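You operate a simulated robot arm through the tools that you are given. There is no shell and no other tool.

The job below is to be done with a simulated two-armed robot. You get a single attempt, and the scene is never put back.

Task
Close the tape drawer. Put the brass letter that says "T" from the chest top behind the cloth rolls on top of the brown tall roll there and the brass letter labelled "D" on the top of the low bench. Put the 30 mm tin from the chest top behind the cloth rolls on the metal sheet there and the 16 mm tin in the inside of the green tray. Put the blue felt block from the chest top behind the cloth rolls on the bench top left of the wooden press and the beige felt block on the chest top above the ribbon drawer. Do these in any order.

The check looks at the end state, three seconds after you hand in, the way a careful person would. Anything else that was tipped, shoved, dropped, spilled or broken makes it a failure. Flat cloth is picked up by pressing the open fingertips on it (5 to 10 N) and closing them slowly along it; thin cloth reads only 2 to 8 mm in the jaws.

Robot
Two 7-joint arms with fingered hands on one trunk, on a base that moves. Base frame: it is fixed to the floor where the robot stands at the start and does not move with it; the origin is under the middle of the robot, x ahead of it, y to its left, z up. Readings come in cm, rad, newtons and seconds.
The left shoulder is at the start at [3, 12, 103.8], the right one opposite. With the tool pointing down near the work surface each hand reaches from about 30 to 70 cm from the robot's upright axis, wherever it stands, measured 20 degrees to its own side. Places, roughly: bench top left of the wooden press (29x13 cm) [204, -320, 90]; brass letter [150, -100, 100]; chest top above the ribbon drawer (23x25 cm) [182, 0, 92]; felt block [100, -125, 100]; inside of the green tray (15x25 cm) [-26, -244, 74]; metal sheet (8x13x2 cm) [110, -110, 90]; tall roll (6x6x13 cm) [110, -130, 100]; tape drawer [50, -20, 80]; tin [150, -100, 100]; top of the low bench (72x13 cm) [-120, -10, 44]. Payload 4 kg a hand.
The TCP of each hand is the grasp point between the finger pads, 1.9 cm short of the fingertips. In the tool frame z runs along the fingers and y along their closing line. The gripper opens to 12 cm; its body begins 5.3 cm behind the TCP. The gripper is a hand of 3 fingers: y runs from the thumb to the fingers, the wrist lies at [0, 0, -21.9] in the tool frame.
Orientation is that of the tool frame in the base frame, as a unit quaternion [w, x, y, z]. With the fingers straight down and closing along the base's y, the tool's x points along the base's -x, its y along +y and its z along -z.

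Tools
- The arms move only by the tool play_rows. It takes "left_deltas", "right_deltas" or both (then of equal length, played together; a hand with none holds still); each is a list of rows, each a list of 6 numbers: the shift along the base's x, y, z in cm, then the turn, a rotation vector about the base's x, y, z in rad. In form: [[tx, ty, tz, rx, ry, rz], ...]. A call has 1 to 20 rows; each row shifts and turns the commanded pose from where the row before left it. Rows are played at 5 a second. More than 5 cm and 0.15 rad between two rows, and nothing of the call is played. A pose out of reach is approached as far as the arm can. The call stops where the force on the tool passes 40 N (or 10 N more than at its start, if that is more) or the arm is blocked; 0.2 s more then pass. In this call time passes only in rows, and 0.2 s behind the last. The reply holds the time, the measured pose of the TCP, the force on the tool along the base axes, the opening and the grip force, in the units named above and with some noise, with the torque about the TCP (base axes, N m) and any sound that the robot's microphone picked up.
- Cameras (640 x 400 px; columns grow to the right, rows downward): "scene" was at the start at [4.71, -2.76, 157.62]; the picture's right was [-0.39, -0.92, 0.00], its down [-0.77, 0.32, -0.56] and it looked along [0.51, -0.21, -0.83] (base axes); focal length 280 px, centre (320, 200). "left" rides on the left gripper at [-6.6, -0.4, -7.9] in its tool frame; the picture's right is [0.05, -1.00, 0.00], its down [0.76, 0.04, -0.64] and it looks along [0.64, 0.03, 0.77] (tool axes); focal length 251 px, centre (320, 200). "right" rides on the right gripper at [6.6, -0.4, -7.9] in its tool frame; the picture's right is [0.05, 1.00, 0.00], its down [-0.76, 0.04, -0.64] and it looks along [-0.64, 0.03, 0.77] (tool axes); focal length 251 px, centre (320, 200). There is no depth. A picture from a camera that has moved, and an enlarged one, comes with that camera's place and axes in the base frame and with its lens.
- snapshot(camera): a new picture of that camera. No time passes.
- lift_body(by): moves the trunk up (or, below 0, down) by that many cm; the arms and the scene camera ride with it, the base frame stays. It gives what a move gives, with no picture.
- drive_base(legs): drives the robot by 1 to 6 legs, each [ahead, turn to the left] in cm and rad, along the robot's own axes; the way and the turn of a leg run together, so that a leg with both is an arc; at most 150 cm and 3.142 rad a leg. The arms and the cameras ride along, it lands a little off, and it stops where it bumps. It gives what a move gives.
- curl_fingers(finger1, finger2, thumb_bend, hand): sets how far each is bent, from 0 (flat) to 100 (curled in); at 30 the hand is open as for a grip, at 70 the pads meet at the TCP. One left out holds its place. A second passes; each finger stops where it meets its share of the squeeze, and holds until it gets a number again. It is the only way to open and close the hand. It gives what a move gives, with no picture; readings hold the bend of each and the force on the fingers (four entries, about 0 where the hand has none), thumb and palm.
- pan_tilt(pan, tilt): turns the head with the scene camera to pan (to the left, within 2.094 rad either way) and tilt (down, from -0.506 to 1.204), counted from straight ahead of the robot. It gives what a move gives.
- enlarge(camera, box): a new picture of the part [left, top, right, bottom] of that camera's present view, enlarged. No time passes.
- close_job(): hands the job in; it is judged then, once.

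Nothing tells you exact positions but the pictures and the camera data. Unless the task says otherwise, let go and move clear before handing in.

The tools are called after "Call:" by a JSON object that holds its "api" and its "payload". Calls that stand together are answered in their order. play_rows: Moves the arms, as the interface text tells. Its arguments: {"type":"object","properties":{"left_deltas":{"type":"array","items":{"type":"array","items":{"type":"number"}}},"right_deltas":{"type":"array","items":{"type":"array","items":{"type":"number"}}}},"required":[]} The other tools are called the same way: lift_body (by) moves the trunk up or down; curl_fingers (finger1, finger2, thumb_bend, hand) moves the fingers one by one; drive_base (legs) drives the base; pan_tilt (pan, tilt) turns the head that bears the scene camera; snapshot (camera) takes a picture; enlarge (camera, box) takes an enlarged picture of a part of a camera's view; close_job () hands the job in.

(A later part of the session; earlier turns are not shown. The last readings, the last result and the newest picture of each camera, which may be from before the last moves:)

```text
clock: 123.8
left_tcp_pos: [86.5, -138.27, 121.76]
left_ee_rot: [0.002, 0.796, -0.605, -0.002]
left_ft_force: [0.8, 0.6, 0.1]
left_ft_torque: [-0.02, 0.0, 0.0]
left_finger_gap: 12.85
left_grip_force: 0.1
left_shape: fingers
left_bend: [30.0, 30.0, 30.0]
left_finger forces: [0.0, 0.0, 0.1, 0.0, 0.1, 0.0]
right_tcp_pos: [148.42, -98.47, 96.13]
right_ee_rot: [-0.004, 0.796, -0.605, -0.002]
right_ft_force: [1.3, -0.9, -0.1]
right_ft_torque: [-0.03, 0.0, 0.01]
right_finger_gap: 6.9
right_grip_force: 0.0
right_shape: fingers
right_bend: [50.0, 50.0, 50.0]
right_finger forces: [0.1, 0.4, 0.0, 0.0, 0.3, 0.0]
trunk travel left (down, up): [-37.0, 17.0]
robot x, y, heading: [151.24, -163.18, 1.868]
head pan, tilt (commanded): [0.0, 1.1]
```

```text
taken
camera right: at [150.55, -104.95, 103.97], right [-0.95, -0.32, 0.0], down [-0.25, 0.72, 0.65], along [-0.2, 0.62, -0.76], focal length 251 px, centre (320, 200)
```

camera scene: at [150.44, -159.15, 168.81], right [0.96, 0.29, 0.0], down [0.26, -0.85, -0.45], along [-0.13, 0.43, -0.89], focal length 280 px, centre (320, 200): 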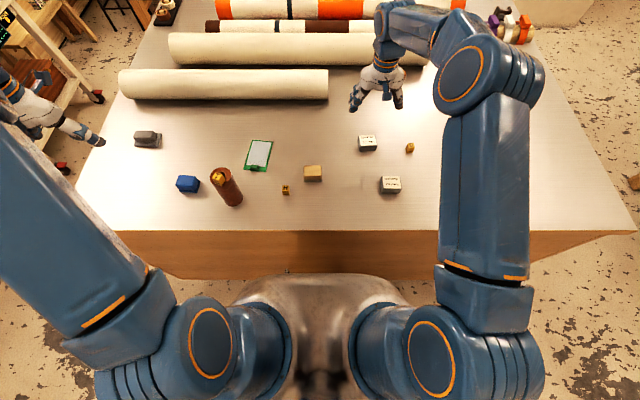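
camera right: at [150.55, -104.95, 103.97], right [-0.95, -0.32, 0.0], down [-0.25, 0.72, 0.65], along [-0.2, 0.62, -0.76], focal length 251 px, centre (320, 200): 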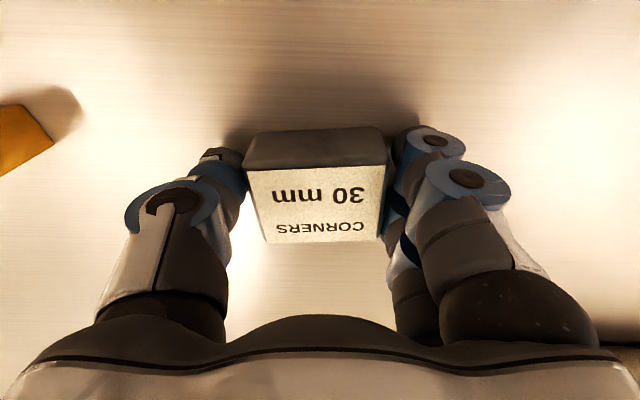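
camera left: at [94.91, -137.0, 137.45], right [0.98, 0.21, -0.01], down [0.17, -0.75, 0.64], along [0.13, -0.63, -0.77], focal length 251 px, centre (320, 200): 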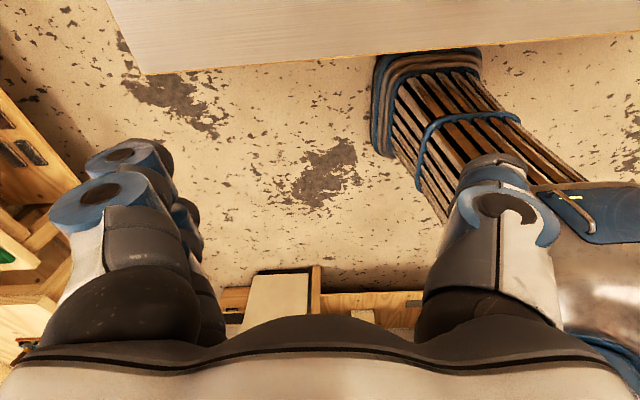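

Fingers just touch the tin. I'll squeeze to grip it.

Call:
{"api": "curl_fingers", "payload": {"hand": "right", "finger1": 60, "finger2": 60, "thumb_bend": 60}}

Call:
{"api": "play_rows", "payload": {"right_deltas": [[0, 0, 0.5, 0, 0, 0], [0, 0, 1, 0, 0, 0], [0, 0, 1.5, 0, 0, 0]]}}

Call:
{"api": "snapshot", "payload": {"camera": "right"}}

```text
clock: 124.8
left_tcp_pos: [86.55, -138.19, 121.73]
left_ee_rot: [0.002, 0.797, -0.604, -0.002]
left_ft_force: [0.4, 0.7, -0.2]
left_ft_torque: [0.0, 0.04, -0.02]
left_finger_gap: 12.8
left_grip_force: 0.0
left_shape: fingers
left_bend: [30.0, 30.0, 30.0]
left_finger forces: [0.0, 0.1, 0.1, 0.0, 0.0, 0.0]
right_tcp_pos: [148.36, -98.61, 96.09]
right_ee_rot: [-0.004, 0.796, -0.605, -0.003]
right_ft_force: [-0.2, 0.7, -0.1]
right_ft_torque: [0.01, 0.0, 0.02]
right_finger_gap: 6.16
right_grip_force: 16.4
right_shape: fingers
right_bend: [55.0, 53.0, 51.0]
right_finger forces: [7.3, 8.8, 0.0, 0.0, 16.2, 0.1]
trunk travel left (down, up): [-37.0, 17.0]
robot x, y, heading: [151.53, -163.31, 1.866]
head pan, tilt (commanded): [0.0, 1.1]
```

```text
clock: 125.6
left_tcp_pos: [86.51, -138.16, 121.66]
left_ee_rot: [0.002, 0.796, -0.605, -0.001]
left_ft_force: [0.0, 0.2, -0.3]
left_ft_torque: [-0.02, 0.0, 0.03]
left_finger_gap: 12.83
left_grip_force: 0.0
left_shape: fingers
left_bend: [30.0, 30.0, 30.0]
left_finger forces: [0.1, 0.0, 0.0, 0.0, 0.1, 0.0]
right_tcp_pos: [148.54, -98.66, 99.04]
right_ee_rot: [-0.004, 0.797, -0.604, -0.002]
right_ft_force: [-0.4, -0.8, -1.7]
right_ft_torque: [-0.01, 0.0, 0.01]
right_finger_gap: 6.17
right_grip_force: 16.9
right_shape: fingers
right_bend: [55.0, 53.0, 51.0]
right_finger forces: [7.3, 9.0, 0.0, 0.0, 16.3, 0.0]
trunk travel left (down, up): [-37.0, 17.0]
robot x, y, heading: [151.5, -163.64, 1.871]
head pan, tilt (commanded): [0.0, 1.1]
```

```text
taken
camera right: at [150.58, -105.01, 106.99], right [-0.95, -0.32, 0.0], down [-0.25, 0.72, 0.65], along [-0.2, 0.62, -0.76], focal length 251 px, centre (320, 200)
```

right: 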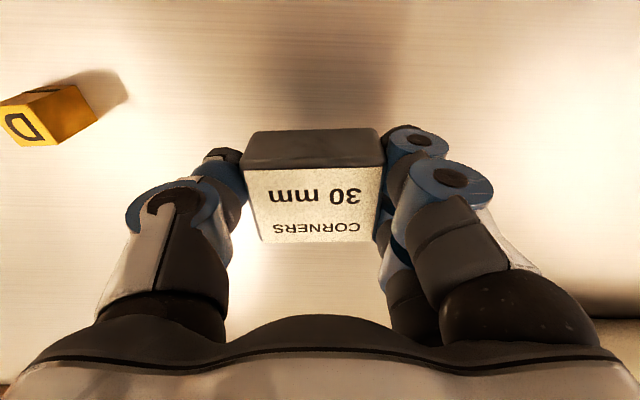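

The 30 mm tin is firmly and evenly gripped. I'll raise it and carry it over to the metal sheet.

Call:
{"api": "play_rows", "payload": {"right_deltas": [[0, 0, 3, 0, 0, 0], [0, 0, 4, 0, 0, 0], [0, 0, 4, 0, 0, 0], [0, 0, 2, 0, 0, 0], [-2, -0.8, 0, 0, 0, 0], [-3.4, -1.3, 0, 0, 0, 0], [-3.4, -1.3, 0, 0, 0, 0], [-3.4, -1.3, 0, 0, 0, 0], [-3.4, -1.3, 0, 0, 0, 0], [-3.4, -1.3, 0, 0, 0, 0], [-3.4, -1.3, 0, 0, 0, 0], [-3.4, -1.3, 0, 0, 0, 0], [-3.4, -1.3, 0, 0, 0, 0], [-3, -1.2, 0, 0, 0, 0], [-1.6, -0.6, 0, 0, 0, 0]]}}

Call:
{"api": "snapshot", "payload": {"camera": "right"}}

Call:
{"api": "snapshot", "payload": {"camera": "scene"}}

```text
clock: 128.8
left_tcp_pos: [86.58, -138.24, 121.87]
left_ee_rot: [0.002, 0.796, -0.605, -0.001]
left_ft_force: [-0.5, -0.3, 0.3]
left_ft_torque: [0.0, 0.04, -0.03]
left_finger_gap: 12.83
left_grip_force: 0.1
left_shape: fingers
left_bend: [30.0, 30.0, 30.0]
left_finger forces: [0.0, 0.1, 0.0, 0.0, 0.0, 0.1]
right_tcp_pos: [119.04, -113.18, 111.94]
right_ee_rot: [-0.004, 0.796, -0.605, -0.003]
right_ft_force: [0.1, 0.1, -1.6]
right_ft_torque: [0.0, 0.0, 0.02]
right_finger_gap: 6.17
right_grip_force: 16.4
right_shape: fingers
right_bend: [55.0, 53.0, 51.0]
right_finger forces: [7.4, 8.7, 0.1, 0.0, 16.1, 0.0]
right hand out of reach, approached as far as the arm can: row 12, 13, 14, 15
trunk travel left (down, up): [-37.0, 17.0]
robot x, y, heading: [151.85, -163.39, 1.868]
head pan, tilt (commanded): [0.0, 1.1]
```

```text
taken
camera right: at [121.13, -119.57, 119.82], right [-0.95, -0.32, 0.0], down [-0.24, 0.72, 0.65], along [-0.2, 0.62, -0.76], focal length 251 px, centre (320, 200)
```

right: 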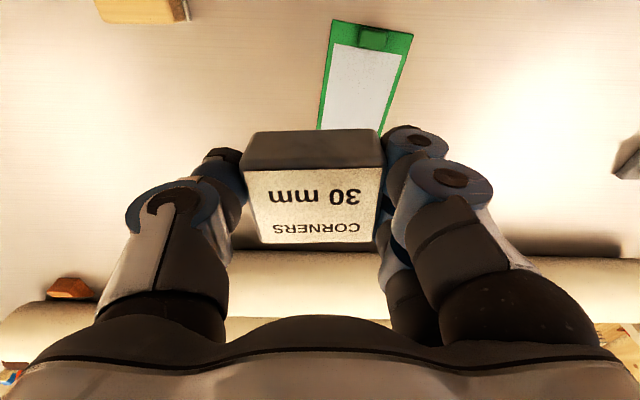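

```text
taken
camera scene: at [150.5, -159.24, 168.82], right [0.96, 0.29, 0.0], down [0.26, -0.85, -0.45], along [-0.13, 0.43, -0.89], focal length 280 px, centre (320, 200)
```

scene: 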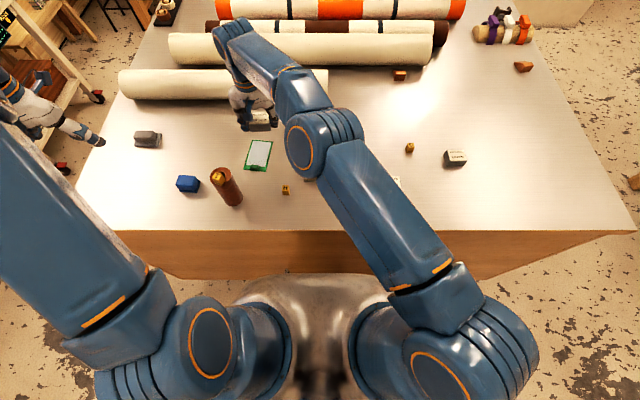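

The right arm can't stretch all the way to the sheet. I'll set the tin down on a clear spot in the middle, where the left hand can pick it up and place it on the sheet.

Call:
{"api": "play_rows", "payload": {"right_deltas": [[3.15, 1.25, 0, 0, 0, 0], [3.15, 1.25, 0, 0, 0, 0], [3.15, 1.25, 0, 0, 0, 0], [3.15, 1.25, 0, 0, 0, 0], [3.15, 1.25, 0, 0, 0, 0], [0, 0, -3, 0, 0, 0], [0, 0, -3, 0, 0, 0], [0, 0, -3, 0, 0, 0]]}}

Call:
{"api": "snapshot", "payload": {"camera": "right"}}

Call:
{"api": "snapshot", "payload": {"camera": "scene"}}

```text
clock: 130.6
left_tcp_pos: [86.59, -138.26, 121.69]
left_ee_rot: [0.002, 0.797, -0.605, -0.002]
left_ft_force: [-0.8, -0.2, 0.1]
left_ft_torque: [0.01, 0.01, -0.01]
left_finger_gap: 12.81
left_grip_force: 0.1
left_shape: fingers
left_bend: [30.0, 30.0, 30.0]
left_finger forces: [0.0, 0.0, 0.0, 0.1, 0.0, 0.0]
right_tcp_pos: [134.71, -107.01, 102.85]
right_ee_rot: [-0.004, 0.796, -0.605, -0.002]
right_ft_force: [-0.1, 0.2, -1.4]
right_ft_torque: [-0.03, 0.0, 0.03]
right_finger_gap: 6.14
right_grip_force: 15.7
right_shape: fingers
right_bend: [55.0, 54.0, 51.0]
right_finger forces: [7.3, 8.8, 0.1, 0.1, 16.2, 0.0]
trunk travel left (down, up): [-37.0, 17.0]
robot x, y, heading: [151.79, -163.74, 1.864]
head pan, tilt (commanded): [0.0, 1.1]
```

```text
taken
camera right: at [136.83, -113.33, 110.72], right [-0.95, -0.32, 0.0], down [-0.24, 0.72, 0.65], along [-0.2, 0.62, -0.76], focal length 251 px, centre (320, 200)
```

right: 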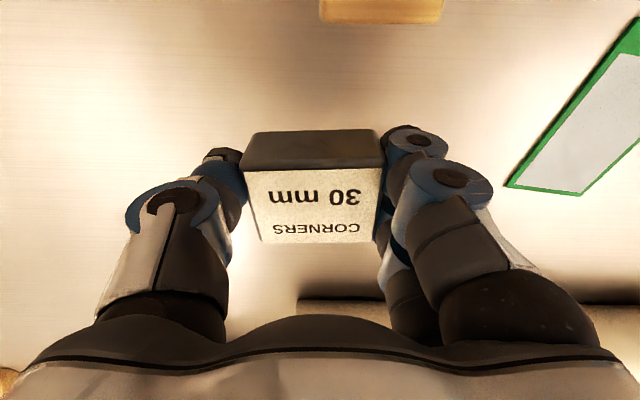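

```text
taken
camera scene: at [150.44, -159.12, 168.81], right [0.96, 0.29, 0.0], down [0.26, -0.85, -0.45], along [-0.13, 0.43, -0.89], focal length 280 px, centre (320, 200)
```

scene: 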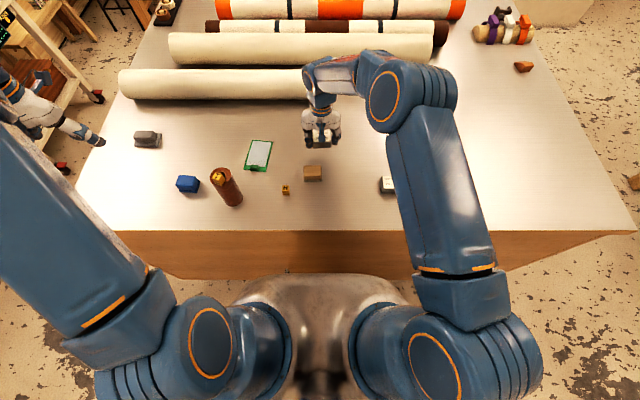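

I'll set it down here: clear space, reachable from the left. Lowering gently.

Call:
{"api": "play_rows", "payload": {"right_deltas": [[0, 0, -2.5, 0, 0, 0], [0, 0, -2.5, 0, 0, 0], [0, 0, -1.2, 0, 0, 0], [0, 0, -0.3, 0, 0, 0]]}}

```text
clock: 131.6
left_tcp_pos: [86.47, -138.37, 121.77]
left_ee_rot: [0.001, 0.797, -0.604, -0.002]
left_ft_force: [-0.1, -0.3, 0.0]
left_ft_torque: [0.0, 0.03, 0.01]
left_finger_gap: 12.84
left_grip_force: 0.1
left_shape: fingers
left_bend: [30.0, 30.0, 30.0]
left_finger forces: [0.0, 0.0, 0.1, 0.1, 0.0, 0.0]
right_tcp_pos: [134.76, -106.84, 96.55]
right_ee_rot: [-0.003, 0.796, -0.605, -0.002]
right_ft_force: [-1.1, 0.3, -2.1]
right_ft_torque: [-0.05, -0.03, -0.01]
right_finger_gap: 6.14
right_grip_force: 16.1
right_shape: fingers
right_bend: [55.0, 54.0, 51.0]
right_finger forces: [7.4, 8.8, 0.0, 0.1, 16.2, 0.0]
trunk travel left (down, up): [-37.0, 17.0]
robot x, y, heading: [151.6, -163.2, 1.863]
head pan, tilt (commanded): [0.0, 1.1]
```

Call:
{"api": "play_rows", "payload": {"right_deltas": [[0, 0, -0.25, 0, 0, 0], [0, 0, -0.15, 0, 0, 0]]}}

```text
clock: 132.2
left_tcp_pos: [86.6, -138.26, 121.79]
left_ee_rot: [0.002, 0.797, -0.604, -0.002]
left_ft_force: [-0.4, -0.7, -1.2]
left_ft_torque: [0.0, 0.02, -0.02]
left_finger_gap: 12.83
left_grip_force: 0.2
left_shape: fingers
left_bend: [30.0, 30.0, 30.0]
left_finger forces: [0.0, 0.0, 0.0, 0.0, 0.1, 0.0]
right_tcp_pos: [134.79, -106.96, 96.11]
right_ee_rot: [-0.004, 0.795, -0.606, -0.003]
right_ft_force: [-0.2, -0.5, 0.2]
right_ft_torque: [0.0, -0.07, 0.02]
right_finger_gap: 6.13
right_grip_force: 15.8
right_shape: fingers
right_bend: [55.0, 54.0, 51.0]
right_finger forces: [7.4, 8.9, 0.0, 0.0, 16.3, 0.0]
trunk travel left (down, up): [-37.0, 17.0]
robot x, y, heading: [151.31, -163.32, 1.866]
head pan, tilt (commanded): [0.0, 1.1]
```

The tin's weight is now on the chest top. I'll open, and raise the hand away to the right.

Call:
{"api": "curl_fingers", "payload": {"hand": "right", "finger1": 45, "finger2": 45, "thumb_bend": 45}}

Call:
{"api": "play_rows", "payload": {"right_deltas": [[0, 0, 0.6, 0, 0, 0], [0, 0, 2, 0, 0, 0], [0, 0, 4, 0, 0, 0], [0, 0, 4.5, 0, 0, 0], [0, 0, 4.5, 0, 0, 0], [4, 1.2, 0, 0, 0, 0], [4.6, 1.4, 0, 0, 0, 0], [4.6, 1.4, 0, 0, 0, 0], [4.6, 1.4, 0, 0, 0, 0], [4.6, 1.4, 0, 0, 0, 0], [4.6, 1.4, 0, 0, 0, 0], [4.6, 1.4, 0, 0, 0, 0], [4.6, 1.4, 0, 0, 0, 0]]}}

Call:
{"api": "snapshot", "payload": {"camera": "scene"}}

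Call:
{"api": "enlarge", "payload": {"camera": "scene", "box": [180, 110, 340, 210]}}

```text
clock: 133.2
left_tcp_pos: [86.49, -138.31, 121.65]
left_ee_rot: [0.002, 0.796, -0.605, -0.002]
left_ft_force: [-0.4, 0.2, 0.0]
left_ft_torque: [0.01, -0.01, 0.03]
left_finger_gap: 12.83
left_grip_force: 0.0
left_shape: fingers
left_bend: [30.0, 30.0, 30.0]
left_finger forces: [0.0, 0.1, 0.0, 0.0, 0.0, 0.0]
right_tcp_pos: [134.65, -106.99, 96.01]
right_ee_rot: [-0.004, 0.796, -0.606, -0.003]
right_ft_force: [0.0, -0.2, 0.0]
right_ft_torque: [-0.02, 0.02, 0.03]
right_finger_gap: 8.34
right_grip_force: 0.0
right_shape: fingers
right_bend: [45.0, 45.0, 45.0]
right_finger forces: [0.0, 0.0, 0.0, 0.0, 0.0, 0.0]
trunk travel left (down, up): [-37.0, 17.0]
robot x, y, heading: [151.81, -163.35, 1.873]
head pan, tilt (commanded): [0.0, 1.1]
```

```text
clock: 136.0
left_tcp_pos: [86.7, -138.21, 121.74]
left_ee_rot: [0.002, 0.797, -0.605, -0.002]
left_ft_force: [-0.2, 0.7, 0.2]
left_ft_torque: [-0.04, -0.02, 0.0]
left_finger_gap: 12.81
left_grip_force: 0.0
left_shape: fingers
left_bend: [30.0, 30.0, 30.0]
left_finger forces: [0.1, 0.0, 0.1, 0.1, 0.1, 0.0]
right_tcp_pos: [171.07, -95.73, 111.52]
right_ee_rot: [-0.004, 0.797, -0.604, -0.003]
right_ft_force: [0.8, 0.1, 0.0]
right_ft_torque: [-0.01, 0.02, -0.01]
right_finger_gap: 8.38
right_grip_force: 0.0
right_shape: fingers
right_bend: [45.0, 45.0, 45.0]
right_finger forces: [0.1, 0.0, 0.0, 0.1, 0.1, 0.0]
trunk travel left (down, up): [-37.0, 17.0]
robot x, y, heading: [151.38, -163.33, 1.864]
head pan, tilt (commanded): [0.0, 1.1]
```

```text
taken
camera scene: at [150.65, -159.13, 168.82], right [0.96, 0.29, 0.0], down [0.26, -0.85, -0.45], along [-0.13, 0.43, -0.89], focal length 280 px, centre (320, 200)
```

scene: 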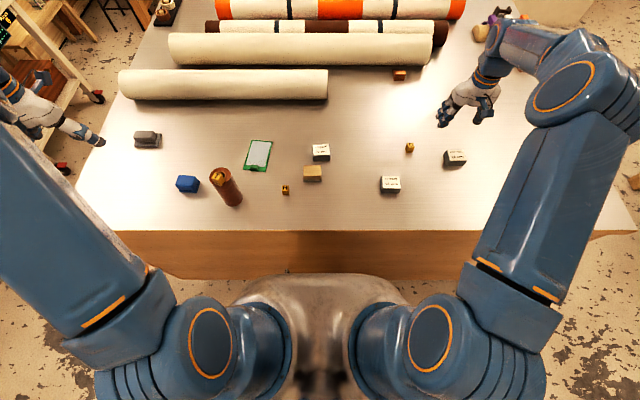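

```text
4.00 times, centred on (260, 160) of scene
camera zoom: at [150.65, -159.13, 168.82], right [0.96, 0.29, 0.0], down [0.26, -0.85, -0.45], along [-0.13, 0.43, -0.89], focal length 1119 px, centre (560, 360)
```

zoom: 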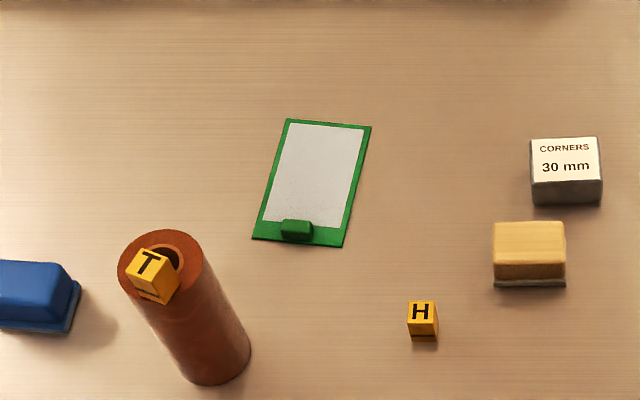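

T stands well on the roll and the 30 mm tin is set down at about [135.1,-107]. Now I bring the left hand over it.

Call:
{"api": "play_rows", "payload": {"left_deltas": [[2, 1.3, 0, 0, 0, 0], [3.7, 2.4, 0, 0, 0, 0], [3.9, 2.5, 0, 0, 0, 0], [3.9, 2.5, 0, 0, 0, 0], [3.9, 2.5, 0, 0, 0, 0], [3.9, 2.5, 0, 0, 0, 0], [3.9, 2.5, 0, 0, 0, 0], [3.9, 2.5, 0, 0, 0, 0], [3.9, 2.5, 0, 0, 0, 0], [3.9, 2.5, 0, 0, 0, 0], [3.9, 2.5, -1, 0, 0, 0], [3.7, 2.4, -2, 0, 0, 0], [2.5, 1.7, -2, 0, 0, 0], [1.5, 1, -3, 0, 0, 0]]}}

Call:
{"api": "snapshot", "payload": {"camera": "left"}}

Call:
{"api": "snapshot", "payload": {"camera": "scene"}}

```text
clock: 139.0
left_tcp_pos: [135.05, -106.77, 113.58]
left_ee_rot: [0.002, 0.796, -0.605, -0.002]
left_ft_force: [0.1, 0.1, -0.1]
left_ft_torque: [-0.03, -0.03, -0.01]
left_finger_gap: 12.83
left_grip_force: 0.0
left_shape: fingers
left_bend: [30.0, 30.0, 30.0]
left_finger forces: [0.0, 0.1, 0.0, 0.0, 0.1, 0.0]
right_tcp_pos: [171.03, -95.7, 111.55]
right_ee_rot: [-0.004, 0.796, -0.606, -0.002]
right_ft_force: [-0.2, 0.2, -0.2]
right_ft_torque: [-0.01, -0.01, -0.02]
right_finger_gap: 8.37
right_grip_force: 0.0
right_shape: fingers
right_bend: [45.0, 45.0, 45.0]
right_finger forces: [0.0, 0.0, 0.0, 0.0, 0.0, 0.0]
trunk travel left (down, up): [-37.0, 17.0]
robot x, y, heading: [151.45, -163.12, 1.867]
head pan, tilt (commanded): [0.0, 1.1]
```

```text
taken
camera left: at [133.53, -100.31, 121.41], right [0.98, 0.22, -0.01], down [0.17, -0.75, 0.64], along [0.13, -0.63, -0.77], focal length 251 px, centre (320, 200)
```

left: 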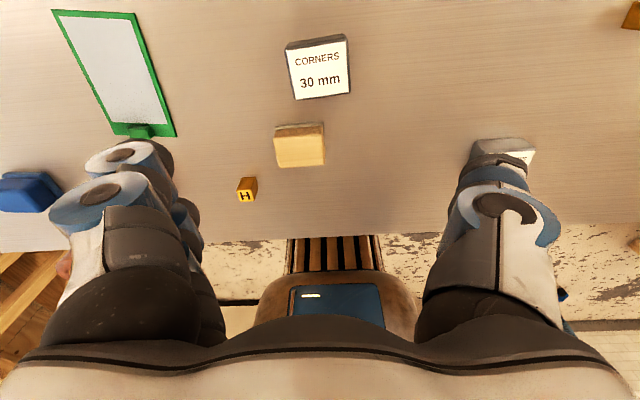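

```text
taken
camera scene: at [150.53, -159.07, 168.81], right [0.96, 0.29, 0.0], down [0.26, -0.85, -0.45], along [-0.13, 0.43, -0.89], focal length 280 px, centre (320, 200)
```

scene: 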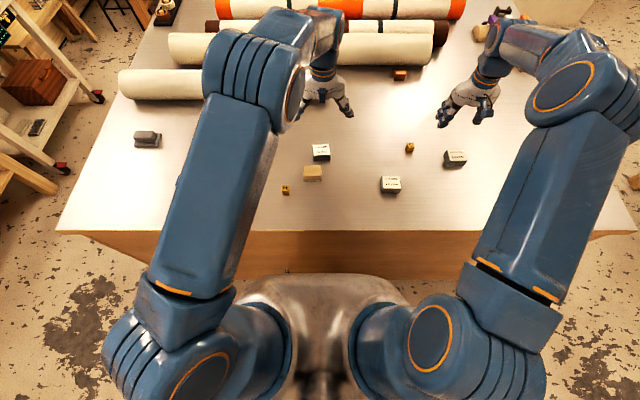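

The left hand is over the tin; I'll descend part way and refine the alignment.

Call:
{"api": "play_rows", "payload": {"left_deltas": [[-0.06, 0.2, -3.5, 0, 0, 0], [-0.06, 0.2, -3.5, 0, 0, 0], [0, 0, -3.5, 0, 0, 0], [0, 0, -2.6, 0, 0, 0]]}}

Call:
{"api": "snapshot", "payload": {"camera": "left"}}

```text
clock: 140.0
left_tcp_pos: [134.87, -106.61, 100.44]
left_ee_rot: [0.001, 0.797, -0.604, -0.001]
left_ft_force: [0.3, 0.4, -0.3]
left_ft_torque: [0.01, 0.05, 0.01]
left_finger_gap: 12.83
left_grip_force: 0.1
left_shape: fingers
left_bend: [30.0, 30.0, 30.0]
left_finger forces: [0.0, 0.0, 0.1, 0.0, 0.0, 0.0]
right_tcp_pos: [170.95, -95.81, 111.61]
right_ee_rot: [-0.004, 0.796, -0.605, -0.002]
right_ft_force: [-0.1, 0.1, -0.4]
right_ft_torque: [0.03, -0.01, -0.03]
right_finger_gap: 8.36
right_grip_force: 0.0
right_shape: fingers
right_bend: [45.0, 45.0, 45.0]
right_finger forces: [0.1, 0.0, 0.0, 0.0, 0.0, 0.0]
trunk travel left (down, up): [-37.0, 17.0]
robot x, y, heading: [151.84, -163.55, 1.867]
head pan, tilt (commanded): [0.0, 1.1]
```

```text
taken
camera left: at [133.28, -100.03, 108.3], right [0.98, 0.22, 0.0], down [0.17, -0.75, 0.64], along [0.14, -0.63, -0.77], focal length 251 px, centre (320, 200)
```

left: 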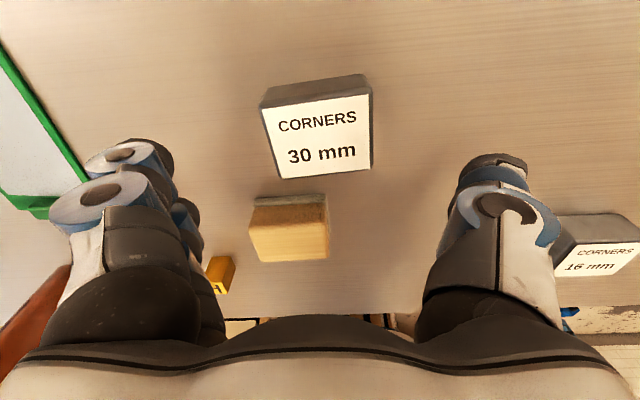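

The tin is about 0.5–1 cm ahead of centre. I'll correct, descend to grip height and close.

Call:
{"api": "play_rows", "payload": {"left_deltas": [[-0.15, 0.3, -1.5, 0, 0, 0], [-0.15, 0.3, -1.2, 0, 0, 0], [0, 0, -1, 0, 0, 0], [0, 0, -0.4, 0, 0, 0]]}}

Call:
{"api": "snapshot", "payload": {"camera": "left"}}

```text
clock: 141.0
left_tcp_pos: [134.52, -105.95, 96.54]
left_ee_rot: [0.002, 0.797, -0.604, -0.001]
left_ft_force: [-0.1, 0.0, -0.4]
left_ft_torque: [0.01, -0.01, -0.03]
left_finger_gap: 12.82
left_grip_force: 0.0
left_shape: fingers
left_bend: [30.0, 30.0, 30.0]
left_finger forces: [0.0, 0.1, 0.1, 0.0, 0.1, 0.0]
right_tcp_pos: [170.92, -95.79, 111.66]
right_ee_rot: [-0.004, 0.796, -0.605, -0.002]
right_ft_force: [-0.9, 0.0, 0.3]
right_ft_torque: [-0.02, 0.01, -0.03]
right_finger_gap: 8.38
right_grip_force: 0.1
right_shape: fingers
right_bend: [45.0, 45.0, 45.0]
right_finger forces: [0.0, 0.0, 0.0, 0.0, 0.0, 0.1]
trunk travel left (down, up): [-37.0, 17.0]
robot x, y, heading: [151.29, -163.32, 1.862]
head pan, tilt (commanded): [0.0, 1.1]
```

```text
taken
camera left: at [132.99, -99.42, 104.25], right [0.98, 0.22, 0.0], down [0.17, -0.75, 0.64], along [0.14, -0.63, -0.77], focal length 251 px, centre (320, 200)
```

left: 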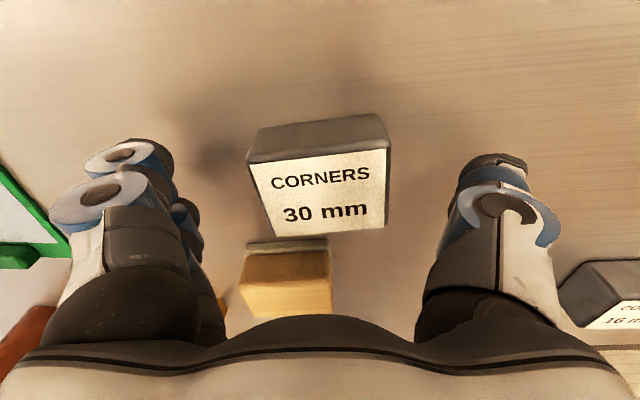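

Well centred now. Lower to z≈96.1 and grip.

Call:
{"api": "play_rows", "payload": {"left_deltas": [[0, 0, -0.4, 0, 0, 0]]}}

Call:
{"api": "curl_fingers", "payload": {"hand": "left", "finger1": 50, "finger2": 50, "thumb_bend": 50}}

Call:
{"api": "curl_fingers", "payload": {"hand": "left", "finger1": 60, "finger2": 60, "thumb_bend": 60}}

Call:
{"api": "snapshot", "payload": {"camera": "left"}}

```text
clock: 141.4
left_tcp_pos: [134.47, -105.89, 96.15]
left_ee_rot: [0.002, 0.797, -0.604, -0.002]
left_ft_force: [-0.5, 0.0, 0.4]
left_ft_torque: [-0.01, 0.01, 0.01]
left_finger_gap: 12.84
left_grip_force: 0.0
left_shape: fingers
left_bend: [30.0, 30.0, 30.0]
left_finger forces: [0.0, 0.1, 0.0, 0.1, 0.0, 0.0]
right_tcp_pos: [171.02, -95.75, 111.64]
right_ee_rot: [-0.004, 0.796, -0.605, -0.002]
right_ft_force: [0.4, 0.0, -0.4]
right_ft_torque: [-0.02, 0.0, -0.02]
right_finger_gap: 8.38
right_grip_force: 0.0
right_shape: fingers
right_bend: [45.0, 45.0, 45.0]
right_finger forces: [0.0, 0.1, 0.0, 0.0, 0.1, 0.0]
trunk travel left (down, up): [-37.0, 17.0]
robot x, y, heading: [151.72, -163.1, 1.866]
head pan, tilt (commanded): [0.0, 1.1]
```

```text
clock: 142.4
left_tcp_pos: [134.6, -105.94, 96.16]
left_ee_rot: [0.002, 0.797, -0.604, -0.001]
left_ft_force: [0.2, -0.9, -0.7]
left_ft_torque: [-0.02, -0.01, 0.0]
left_finger_gap: 6.94
left_grip_force: 0.3
left_shape: fingers
left_bend: [50.0, 50.0, 50.0]
left_finger forces: [0.2, 0.0, 0.0, 0.0, 0.1, 0.1]
right_tcp_pos: [170.92, -95.83, 111.76]
right_ee_rot: [-0.004, 0.796, -0.606, -0.002]
right_ft_force: [0.9, -0.5, -0.1]
right_ft_torque: [0.0, 0.0, -0.01]
right_finger_gap: 8.35
right_grip_force: 0.0
right_shape: fingers
right_bend: [45.0, 45.0, 45.0]
right_finger forces: [0.0, 0.0, 0.0, 0.0, 0.1, 0.2]
trunk travel left (down, up): [-37.0, 17.0]
robot x, y, heading: [151.79, -163.47, 1.863]
head pan, tilt (commanded): [0.0, 1.1]
```

```text
clock: 143.4
left_tcp_pos: [134.48, -105.99, 96.01]
left_ee_rot: [0.002, 0.797, -0.605, -0.002]
left_ft_force: [-0.2, 0.0, 0.3]
left_ft_torque: [0.0, 0.02, 0.02]
left_finger_gap: 6.43
left_grip_force: 16.1
left_shape: fingers
left_bend: [54.0, 55.0, 51.0]
left_finger forces: [9.0, 7.4, 0.0, 0.1, 16.1, 0.1]
right_tcp_pos: [170.95, -95.82, 111.53]
right_ee_rot: [-0.003, 0.796, -0.606, -0.002]
right_ft_force: [0.5, 1.2, -0.7]
right_ft_torque: [-0.01, 0.02, -0.01]
right_finger_gap: 8.38
right_grip_force: 0.1
right_shape: fingers
right_bend: [45.0, 45.0, 45.0]
right_finger forces: [0.1, 0.1, 0.0, 0.0, 0.0, 0.0]
trunk travel left (down, up): [-37.0, 17.0]
robot x, y, heading: [152.08, -163.64, 1.864]
head pan, tilt (commanded): [0.0, 1.1]
```

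```text
taken
camera left: at [133.02, -99.43, 103.87], right [0.98, 0.22, -0.01], down [0.17, -0.75, 0.64], along [0.13, -0.63, -0.77], focal length 251 px, centre (320, 200)
```

left: 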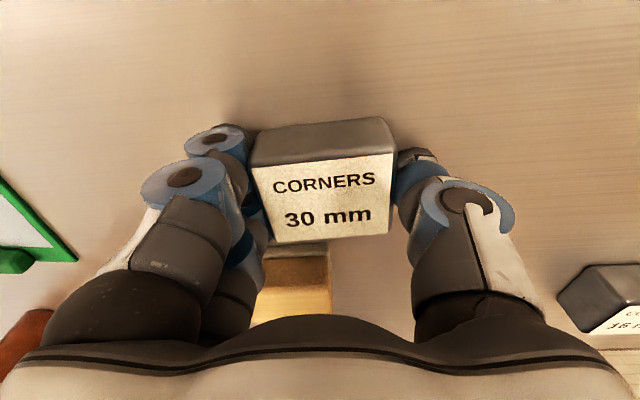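

Good grip (16 N). I lift the tin and move above the metal sheet, turning it slightly to match the sheet.

Call:
{"api": "play_rows", "payload": {"left_deltas": [[0, 0, 0.5, 0, 0, 0], [0, 0, 1.5, 0, 0, 0], [0, 0, 3, 0, 0, 0], [0, 0, 3, 0, 0, 0], [-2, -0.6, 0, 0, 0, -0.06], [-3.5, -1.05, 0, 0, 0, -0.06], [-3.8, -1.15, 0, 0, 0, 0], [-3.8, -1.15, 0, 0, 0, 0], [-3.6, -1.05, 0, 0, 0, 0], [-2.6, -0.8, 0, 0, 0, 0]]}}

Call:
{"api": "snapshot", "payload": {"camera": "left"}}

Call:
{"api": "enlarge", "payload": {"camera": "scene", "box": [180, 90, 340, 210]}}

```text
clock: 145.6
left_tcp_pos: [115.14, -111.86, 103.84]
left_ee_rot: [0.002, 0.759, -0.652, -0.001]
left_ft_force: [-0.7, 0.2, -1.9]
left_ft_torque: [0.03, 0.0, 0.0]
left_finger_gap: 6.44
left_grip_force: 16.5
left_shape: fingers
left_bend: [54.0, 55.0, 51.0]
left_finger forces: [8.9, 7.3, 0.1, 0.0, 16.3, 0.1]
right_tcp_pos: [171.0, -95.74, 111.68]
right_ee_rot: [-0.004, 0.797, -0.605, -0.002]
right_ft_force: [0.3, 0.6, -0.2]
right_ft_torque: [-0.02, -0.04, -0.01]
right_finger_gap: 8.36
right_grip_force: 0.0
right_shape: fingers
right_bend: [45.0, 45.0, 45.0]
right_finger forces: [0.0, 0.1, 0.0, 0.1, 0.0, 0.0]
trunk travel left (down, up): [-37.0, 17.0]
robot x, y, heading: [151.82, -163.35, 1.866]
head pan, tilt (commanded): [0.0, 1.1]
```

```text
taken
camera left: at [114.3, -105.16, 111.69], right [1.0, 0.1, 0.0], down [0.08, -0.76, 0.64], along [0.06, -0.64, -0.77], focal length 251 px, centre (320, 200)
```

left: 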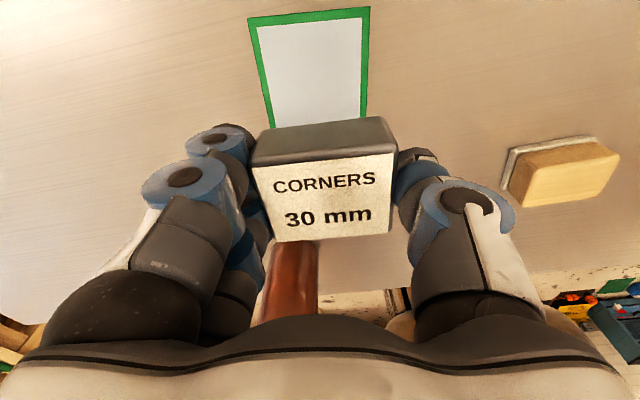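

```text
3.33 times, centred on (260, 150) of scene
camera zoom: at [150.41, -159.18, 168.82], right [0.96, 0.29, 0.0], down [0.26, -0.85, -0.45], along [-0.13, 0.43, -0.89], focal length 933 px, centre (520, 367)
```

zoom: 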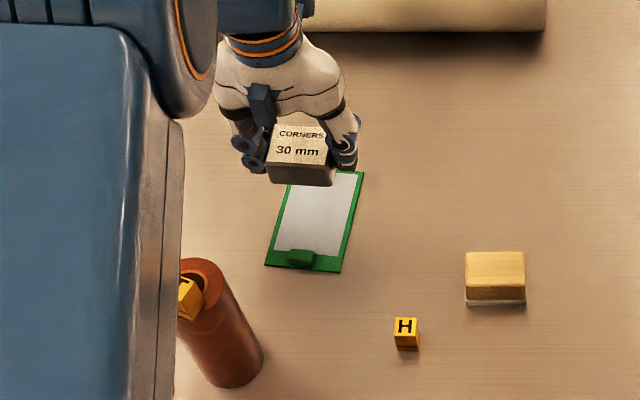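

The tin hovers above the sheet and is aligned with it. I'll shift by about 0.9 cm and lower it.

Call:
{"api": "play_rows", "payload": {"left_deltas": [[-0.4, 0.2, -2, 0, 0, 0], [-0.4, 0.2, -2, 0, 0, 0], [0, 0, -1.8, 0, 0, 0], [0, 0, -0.7, 0, 0, 0]]}}

Call:
{"api": "snapshot", "payload": {"camera": "left"}}

Call:
{"api": "enlarge", "payload": {"camera": "scene", "box": [210, 100, 310, 200]}}

```text
clock: 146.6
left_tcp_pos: [114.35, -111.33, 97.48]
left_ee_rot: [0.001, 0.759, -0.651, -0.001]
left_ft_force: [0.2, -0.5, -0.6]
left_ft_torque: [0.03, 0.0, -0.01]
left_finger_gap: 6.43
left_grip_force: 16.3
left_shape: fingers
left_bend: [54.0, 55.0, 51.0]
left_finger forces: [8.9, 7.4, 0.0, 0.1, 16.3, 0.0]
right_tcp_pos: [170.9, -95.79, 111.66]
right_ee_rot: [-0.005, 0.796, -0.605, -0.003]
right_ft_force: [-0.1, 0.6, 0.5]
right_ft_torque: [-0.01, 0.01, 0.01]
right_finger_gap: 8.36
right_grip_force: 0.1
right_shape: fingers
right_bend: [45.0, 45.0, 45.0]
right_finger forces: [0.0, 0.1, 0.1, 0.0, 0.0, 0.0]
trunk travel left (down, up): [-37.0, 17.0]
robot x, y, heading: [151.64, -162.98, 1.866]
head pan, tilt (commanded): [0.0, 1.1]
```

```text
taken
camera left: at [113.63, -104.71, 105.31], right [1.0, 0.1, -0.01], down [0.08, -0.76, 0.64], along [0.06, -0.64, -0.77], focal length 251 px, centre (320, 200)
```

left: 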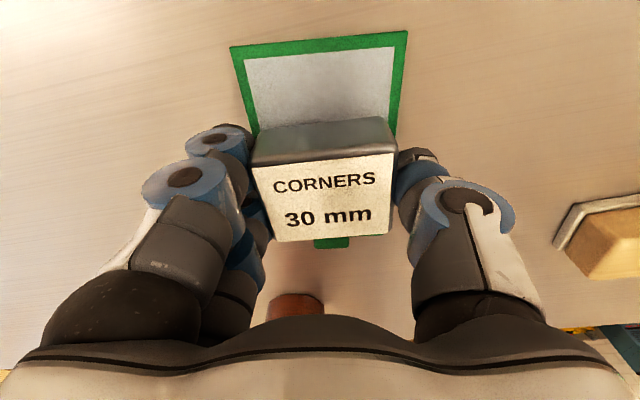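

```text
4.00 times, centred on (260, 150) of scene
camera zoom: at [150.46, -159.15, 168.82], right [0.96, 0.29, 0.0], down [0.26, -0.85, -0.45], along [-0.13, 0.43, -0.89], focal length 1119 px, centre (560, 400)
```

zoom: 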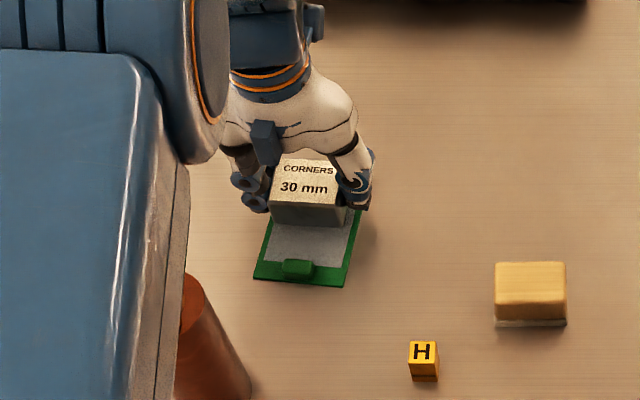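

The tin sits right above the sheet, clear of its clip. I'll creep down to contact.

Call:
{"api": "play_rows", "payload": {"left_deltas": [[0, 0, -0.3, 0, 0, 0], [0, 0, -0.25, 0, 0, 0], [0, 0, -0.2, 0, 0, 0]]}}

```text
clock: 147.4
left_tcp_pos: [114.44, -111.36, 96.73]
left_ee_rot: [0.002, 0.759, -0.651, -0.002]
left_ft_force: [-0.7, -0.8, -1.0]
left_ft_torque: [-0.02, 0.01, -0.02]
left_finger_gap: 6.42
left_grip_force: 16.3
left_shape: fingers
left_bend: [54.0, 55.0, 51.0]
left_finger forces: [8.9, 7.4, 0.0, 0.0, 16.3, 0.0]
right_tcp_pos: [171.1, -95.7, 111.53]
right_ee_rot: [-0.005, 0.796, -0.606, -0.003]
right_ft_force: [0.1, 0.7, 0.2]
right_ft_torque: [-0.03, 0.01, 0.02]
right_finger_gap: 8.39
right_grip_force: 0.1
right_shape: fingers
right_bend: [45.0, 45.0, 45.0]
right_finger forces: [0.0, 0.0, 0.1, 0.1, 0.1, 0.0]
trunk travel left (down, up): [-37.0, 17.0]
robot x, y, heading: [151.52, -163.62, 1.87]
head pan, tilt (commanded): [0.0, 1.1]
```

Call:
{"api": "play_rows", "payload": {"left_deltas": [[0, 0, -0.2, 0, 0, 0], [0, 0, -0.15, 0, 0, 0]]}}

```text
clock: 148.0
left_tcp_pos: [114.54, -111.4, 96.41]
left_ee_rot: [0.001, 0.759, -0.651, -0.002]
left_ft_force: [-0.5, -0.5, -1.5]
left_ft_torque: [0.0, -0.02, 0.0]
left_finger_gap: 6.43
left_grip_force: 16.4
left_shape: fingers
left_bend: [54.0, 55.0, 51.0]
left_finger forces: [8.9, 7.4, 0.1, 0.1, 16.3, 0.0]
right_tcp_pos: [171.06, -95.66, 111.52]
right_ee_rot: [-0.004, 0.796, -0.605, -0.002]
right_ft_force: [0.7, 0.1, -0.7]
right_ft_torque: [0.03, 0.01, 0.01]
right_finger_gap: 8.38
right_grip_force: 0.1
right_shape: fingers
right_bend: [45.0, 45.0, 45.0]
right_finger forces: [0.1, 0.0, 0.0, 0.0, 0.0, 0.0]
trunk travel left (down, up): [-37.0, 17.0]
robot x, y, heading: [151.72, -163.39, 1.865]
head pan, tilt (commanded): [0.0, 1.1]
```

Call:
{"api": "play_rows", "payload": {"left_deltas": [[0, 0, -0.15, 0, 0, 0], [0, 0, -0.1, 0, 0, 0]]}}

```text
clock: 148.6
left_tcp_pos: [114.41, -111.42, 96.37]
left_ee_rot: [0.001, 0.759, -0.652, -0.003]
left_ft_force: [-0.2, 1.1, 6.4]
left_ft_torque: [0.04, -0.1, -0.01]
left_finger_gap: 6.41
left_grip_force: 16.9
left_shape: fingers
left_bend: [54.0, 55.0, 51.0]
left_finger forces: [9.3, 7.9, 0.1, 0.0, 16.9, 0.0]
right_tcp_pos: [170.96, -95.86, 111.66]
right_ee_rot: [-0.005, 0.796, -0.605, -0.003]
right_ft_force: [-0.1, 0.1, 0.8]
right_ft_torque: [0.0, -0.02, 0.0]
right_finger_gap: 8.36
right_grip_force: 0.1
right_shape: fingers
right_bend: [45.0, 45.0, 45.0]
right_finger forces: [0.1, 0.1, 0.0, 0.1, 0.1, 0.0]
trunk travel left (down, up): [-37.0, 17.0]
robot x, y, heading: [151.97, -163.36, 1.87]
head pan, tilt (commanded): [0.0, 1.1]
```

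Contact made on the sheet. Ease off slightly, then open and lift clear.

Call:
{"api": "play_rows", "payload": {"left_deltas": [[0, 0, 0.12, 0, 0, 0]]}}

Call:
{"api": "curl_fingers", "payload": {"hand": "left", "finger1": 46, "finger2": 46, "thumb_bend": 46}}

Call:
{"api": "play_rows", "payload": {"left_deltas": [[0, 0, 0.6, 0, 0, 0], [0, 0, 2, 0, 0, 0], [0, 0, 4, 0, 0, 0], [0, 0, 4.5, 0, 0, 0]]}}

Call:
{"api": "snapshot", "payload": {"camera": "left"}}

```text
clock: 149.0
left_tcp_pos: [114.45, -111.42, 96.33]
left_ee_rot: [0.0, 0.758, -0.652, -0.003]
left_ft_force: [-1.0, 1.9, 3.9]
left_ft_torque: [0.03, -0.09, 0.01]
left_finger_gap: 6.4
left_grip_force: 16.4
left_shape: fingers
left_bend: [54.0, 55.0, 52.0]
left_finger forces: [9.4, 8.0, 0.0, 0.1, 16.7, 0.0]
right_tcp_pos: [171.02, -95.77, 111.68]
right_ee_rot: [-0.005, 0.796, -0.606, -0.002]
right_ft_force: [-0.9, -0.3, -0.9]
right_ft_torque: [0.01, 0.01, 0.05]
right_finger_gap: 8.36
right_grip_force: 0.1
right_shape: fingers
right_bend: [45.0, 45.0, 45.0]
right_finger forces: [0.0, 0.0, 0.1, 0.1, 0.0, 0.1]
trunk travel left (down, up): [-37.0, 17.0]
robot x, y, heading: [151.88, -163.45, 1.866]
head pan, tilt (commanded): [0.0, 1.1]
```

```text
clock: 150.0
left_tcp_pos: [114.41, -111.4, 96.31]
left_ee_rot: [0.002, 0.758, -0.652, -0.001]
left_ft_force: [0.2, -0.2, -0.5]
left_ft_torque: [-0.01, -0.01, 0.0]
left_finger_gap: 8.05
left_grip_force: 0.1
left_shape: fingers
left_bend: [46.0, 46.0, 46.0]
left_finger forces: [0.0, 0.0, 0.0, 0.0, 0.0, 0.0]
right_tcp_pos: [171.01, -95.87, 111.59]
right_ee_rot: [-0.005, 0.796, -0.605, -0.003]
right_ft_force: [-0.2, -0.2, 0.1]
right_ft_torque: [0.03, 0.0, 0.03]
right_finger_gap: 8.36
right_grip_force: 0.0
right_shape: fingers
right_bend: [45.0, 45.0, 45.0]
right_finger forces: [0.1, 0.1, 0.1, 0.0, 0.1, 0.0]
trunk travel left (down, up): [-37.0, 17.0]
robot x, y, heading: [151.59, -163.01, 1.874]
head pan, tilt (commanded): [0.0, 1.1]
```

```text
clock: 151.0
left_tcp_pos: [114.58, -111.56, 107.42]
left_ee_rot: [0.002, 0.759, -0.651, -0.002]
left_ft_force: [-0.2, 0.1, 0.4]
left_ft_torque: [0.0, -0.02, 0.0]
left_finger_gap: 8.03
left_grip_force: 0.2
left_shape: fingers
left_bend: [46.0, 46.0, 46.0]
left_finger forces: [0.0, 0.0, 0.1, 0.0, 0.1, 0.0]
right_tcp_pos: [171.01, -95.86, 111.71]
right_ee_rot: [-0.004, 0.795, -0.606, -0.003]
right_ft_force: [0.3, -0.9, -0.4]
right_ft_torque: [0.03, 0.0, -0.01]
right_finger_gap: 8.37
right_grip_force: 0.2
right_shape: fingers
right_bend: [45.0, 45.0, 45.0]
right_finger forces: [0.0, 0.0, 0.0, 0.1, 0.0, 0.0]
trunk travel left (down, up): [-37.0, 17.0]
robot x, y, heading: [151.61, -163.48, 1.865]
head pan, tilt (commanded): [0.0, 1.1]
```

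```text
taken
camera left: at [113.77, -104.86, 115.28], right [1.0, 0.1, -0.01], down [0.08, -0.76, 0.64], along [0.06, -0.64, -0.77], focal length 251 px, centre (320, 200)
```

left: 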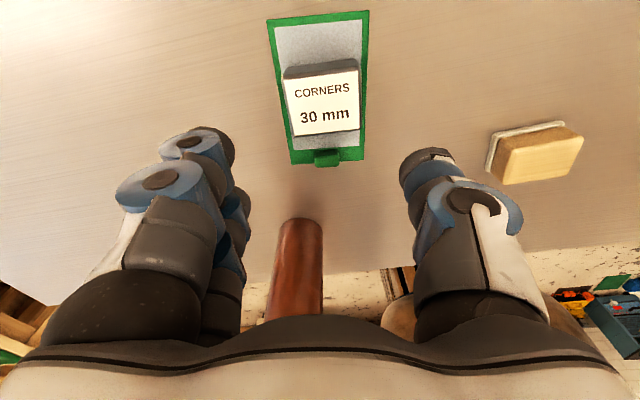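

The 30 mm tin now lies on the metal sheet. Next: blue felt with the left hand and beige felt with the right hand. First I lift the left hand and move it above the blue felt, away from the roll.

Call:
{"api": "play_rows", "payload": {"left_deltas": [[0, 0, 4, 0, 0, 0.06], [0, 0, 4, 0, 0, 0.06], [0, 0, 3, 0, 0, 0.02], [-2, -2.4, 0, 0, 0, 0], [-3, -3.7, 0, 0, 0, 0], [-3, -3.7, 0, 0, 0, 0], [-3, -3.7, 0, 0, 0, 0], [-2.4, -3, 0, 0, 0, 0], [-1.5, -1.9, 0, 0, 0, 0]]}}

Call:
{"api": "snapshot", "payload": {"camera": "left"}}

Call:
{"api": "snapshot", "payload": {"camera": "scene"}}

```text
clock: 153.0
left_tcp_pos: [99.48, -129.94, 118.31]
left_ee_rot: [0.002, 0.802, -0.597, -0.002]
left_ft_force: [0.2, 0.4, -0.4]
left_ft_torque: [0.02, 0.03, 0.02]
left_finger_gap: 8.04
left_grip_force: 0.0
left_shape: fingers
left_bend: [46.0, 46.0, 46.0]
left_finger forces: [0.0, 0.0, 0.0, 0.0, 0.0, 0.0]
right_tcp_pos: [171.01, -95.9, 111.64]
right_ee_rot: [-0.004, 0.796, -0.606, -0.003]
right_ft_force: [0.2, -0.1, 0.5]
right_ft_torque: [0.0, -0.01, -0.03]
right_finger_gap: 8.36
right_grip_force: 0.1
right_shape: fingers
right_bend: [45.0, 45.0, 45.0]
right_finger forces: [0.0, 0.0, 0.0, 0.0, 0.0, 0.1]
trunk travel left (down, up): [-37.0, 17.0]
robot x, y, heading: [151.6, -163.58, 1.866]
head pan, tilt (commanded): [0.0, 1.1]
```

```text
taken
camera left: at [97.83, -123.43, 126.22], right [0.97, 0.23, 0.0], down [0.18, -0.74, 0.64], along [0.15, -0.63, -0.77], focal length 251 px, centre (320, 200)
```

left: 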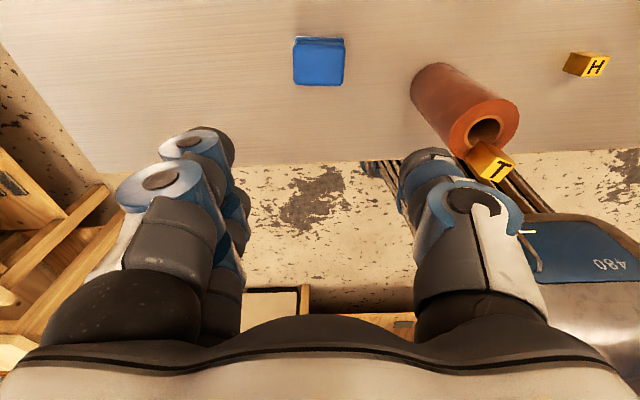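

```text
taken
camera scene: at [150.45, -159.24, 168.82], right [0.96, 0.29, 0.0], down [0.26, -0.85, -0.45], along [-0.13, 0.43, -0.89], focal length 280 px, centre (320, 200)
```

scene: 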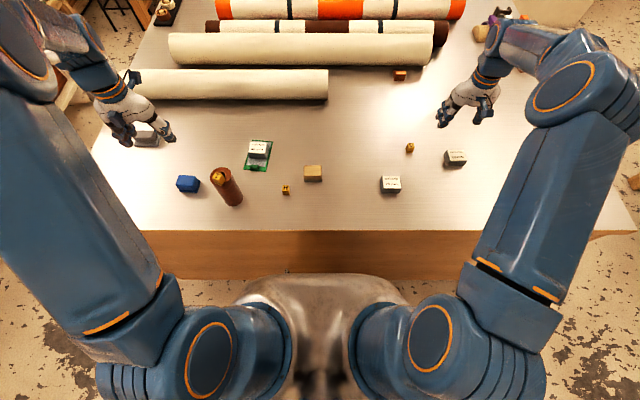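

Blue felt is right under the left hand. I'll descend in two stages and re-check the alignment.

Call:
{"api": "curl_fingers", "payload": {"hand": "left", "finger1": 43, "finger2": 43, "thumb_bend": 43}}

Call:
{"api": "play_rows", "payload": {"left_deltas": [[-0.1, 0.2, -4, 0, 0, 0], [-0.1, 0.2, -4, 0, 0, 0], [0, 0, -4, 0, 0, 0], [0, 0, -2.5, 0, 0, 0], [0, 0, -1, 0, 0, 0]]}}

Call:
{"api": "snapshot", "payload": {"camera": "left"}}

```text
clock: 154.0
left_tcp_pos: [99.59, -129.77, 118.35]
left_ee_rot: [0.002, 0.802, -0.597, -0.001]
left_ft_force: [-0.6, 0.5, 0.2]
left_ft_torque: [0.01, -0.01, -0.01]
left_finger_gap: 8.97
left_grip_force: 0.0
left_shape: fingers
left_bend: [43.0, 43.0, 43.0]
left_finger forces: [0.1, 0.1, 0.0, 0.0, 0.0, 0.0]
right_tcp_pos: [171.06, -95.82, 111.73]
right_ee_rot: [-0.004, 0.796, -0.605, -0.003]
right_ft_force: [0.4, 0.7, -0.2]
right_ft_torque: [0.0, 0.0, -0.02]
right_finger_gap: 8.36
right_grip_force: 0.0
right_shape: fingers
right_bend: [45.0, 45.0, 45.0]
right_finger forces: [0.0, 0.0, 0.0, 0.1, 0.0, 0.0]
trunk travel left (down, up): [-37.0, 17.0]
robot x, y, heading: [151.86, -163.51, 1.872]
head pan, tilt (commanded): [0.0, 1.1]
```

```text
clock: 155.2
left_tcp_pos: [99.42, -129.33, 102.88]
left_ee_rot: [0.002, 0.802, -0.597, -0.002]
left_ft_force: [-0.3, -0.2, -0.7]
left_ft_torque: [-0.01, -0.03, 0.02]
left_finger_gap: 8.97
left_grip_force: 0.1
left_shape: fingers
left_bend: [43.0, 43.0, 43.0]
left_finger forces: [0.1, 0.0, 0.0, 0.0, 0.0, 0.1]
right_tcp_pos: [170.99, -95.84, 111.61]
right_ee_rot: [-0.004, 0.796, -0.606, -0.002]
right_ft_force: [-0.4, 0.6, 0.1]
right_ft_torque: [0.0, -0.01, 0.01]
right_finger_gap: 8.34
right_grip_force: 0.1
right_shape: fingers
right_bend: [45.0, 45.0, 45.0]
right_finger forces: [0.0, 0.1, 0.0, 0.1, 0.0, 0.1]
trunk travel left (down, up): [-37.0, 17.0]
robot x, y, heading: [151.43, -163.5, 1.869]
head pan, tilt (commanded): [0.0, 1.1]
```

```text
taken
camera left: at [97.68, -122.91, 110.66], right [0.97, 0.23, -0.01], down [0.18, -0.74, 0.64], along [0.15, -0.63, -0.77], focal length 251 px, centre (320, 200)
```

left: 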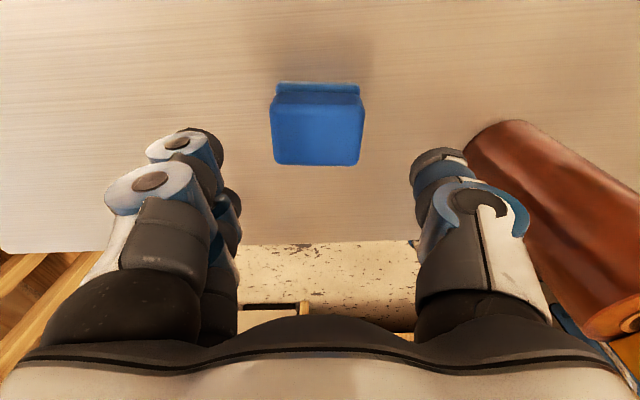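

Alignment is within half a centimetre and the thumb clears the roll by about 4 cm. Descend to grip height.

Call:
{"api": "play_rows", "payload": {"left_deltas": [[-0.18, 0.15, -2.5, 0, 0, 0], [-0.18, 0.15, -2.3, 0, 0, 0], [0, 0, -1.2, 0, 0, 0], [0, 0, -0.5, 0, 0, 0]]}}

Call:
{"api": "snapshot", "payload": {"camera": "left"}}

```text
clock: 156.2
left_tcp_pos: [98.99, -128.97, 96.49]
left_ee_rot: [0.002, 0.802, -0.597, -0.002]
left_ft_force: [-0.7, -0.1, 0.3]
left_ft_torque: [0.02, 0.0, 0.0]
left_finger_gap: 8.96
left_grip_force: 0.0
left_shape: fingers
left_bend: [43.0, 43.0, 43.0]
left_finger forces: [0.0, 0.0, 0.1, 0.1, 0.0, 0.1]
right_tcp_pos: [171.01, -95.74, 111.62]
right_ee_rot: [-0.004, 0.796, -0.606, -0.002]
right_ft_force: [0.1, 0.6, 0.0]
right_ft_torque: [-0.01, 0.04, -0.02]
right_finger_gap: 8.36
right_grip_force: 0.1
right_shape: fingers
right_bend: [45.0, 45.0, 45.0]
right_finger forces: [0.1, 0.0, 0.0, 0.0, 0.1, 0.1]
trunk travel left (down, up): [-37.0, 17.0]
robot x, y, heading: [151.39, -163.74, 1.861]
head pan, tilt (commanded): [0.0, 1.1]
```

```text
taken
camera left: at [97.29, -122.57, 104.19], right [0.97, 0.23, -0.01], down [0.18, -0.74, 0.64], along [0.15, -0.63, -0.77], focal length 251 px, centre (320, 200)
```

left: 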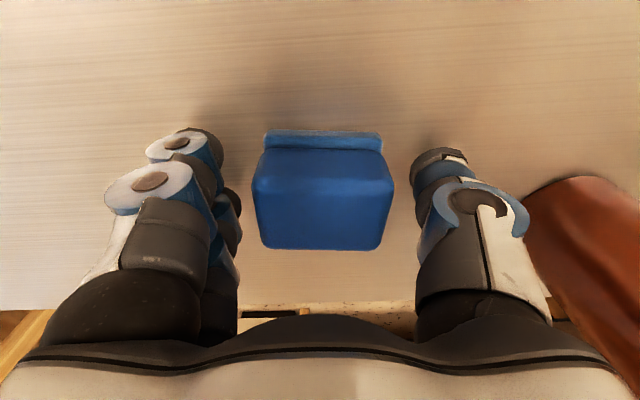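

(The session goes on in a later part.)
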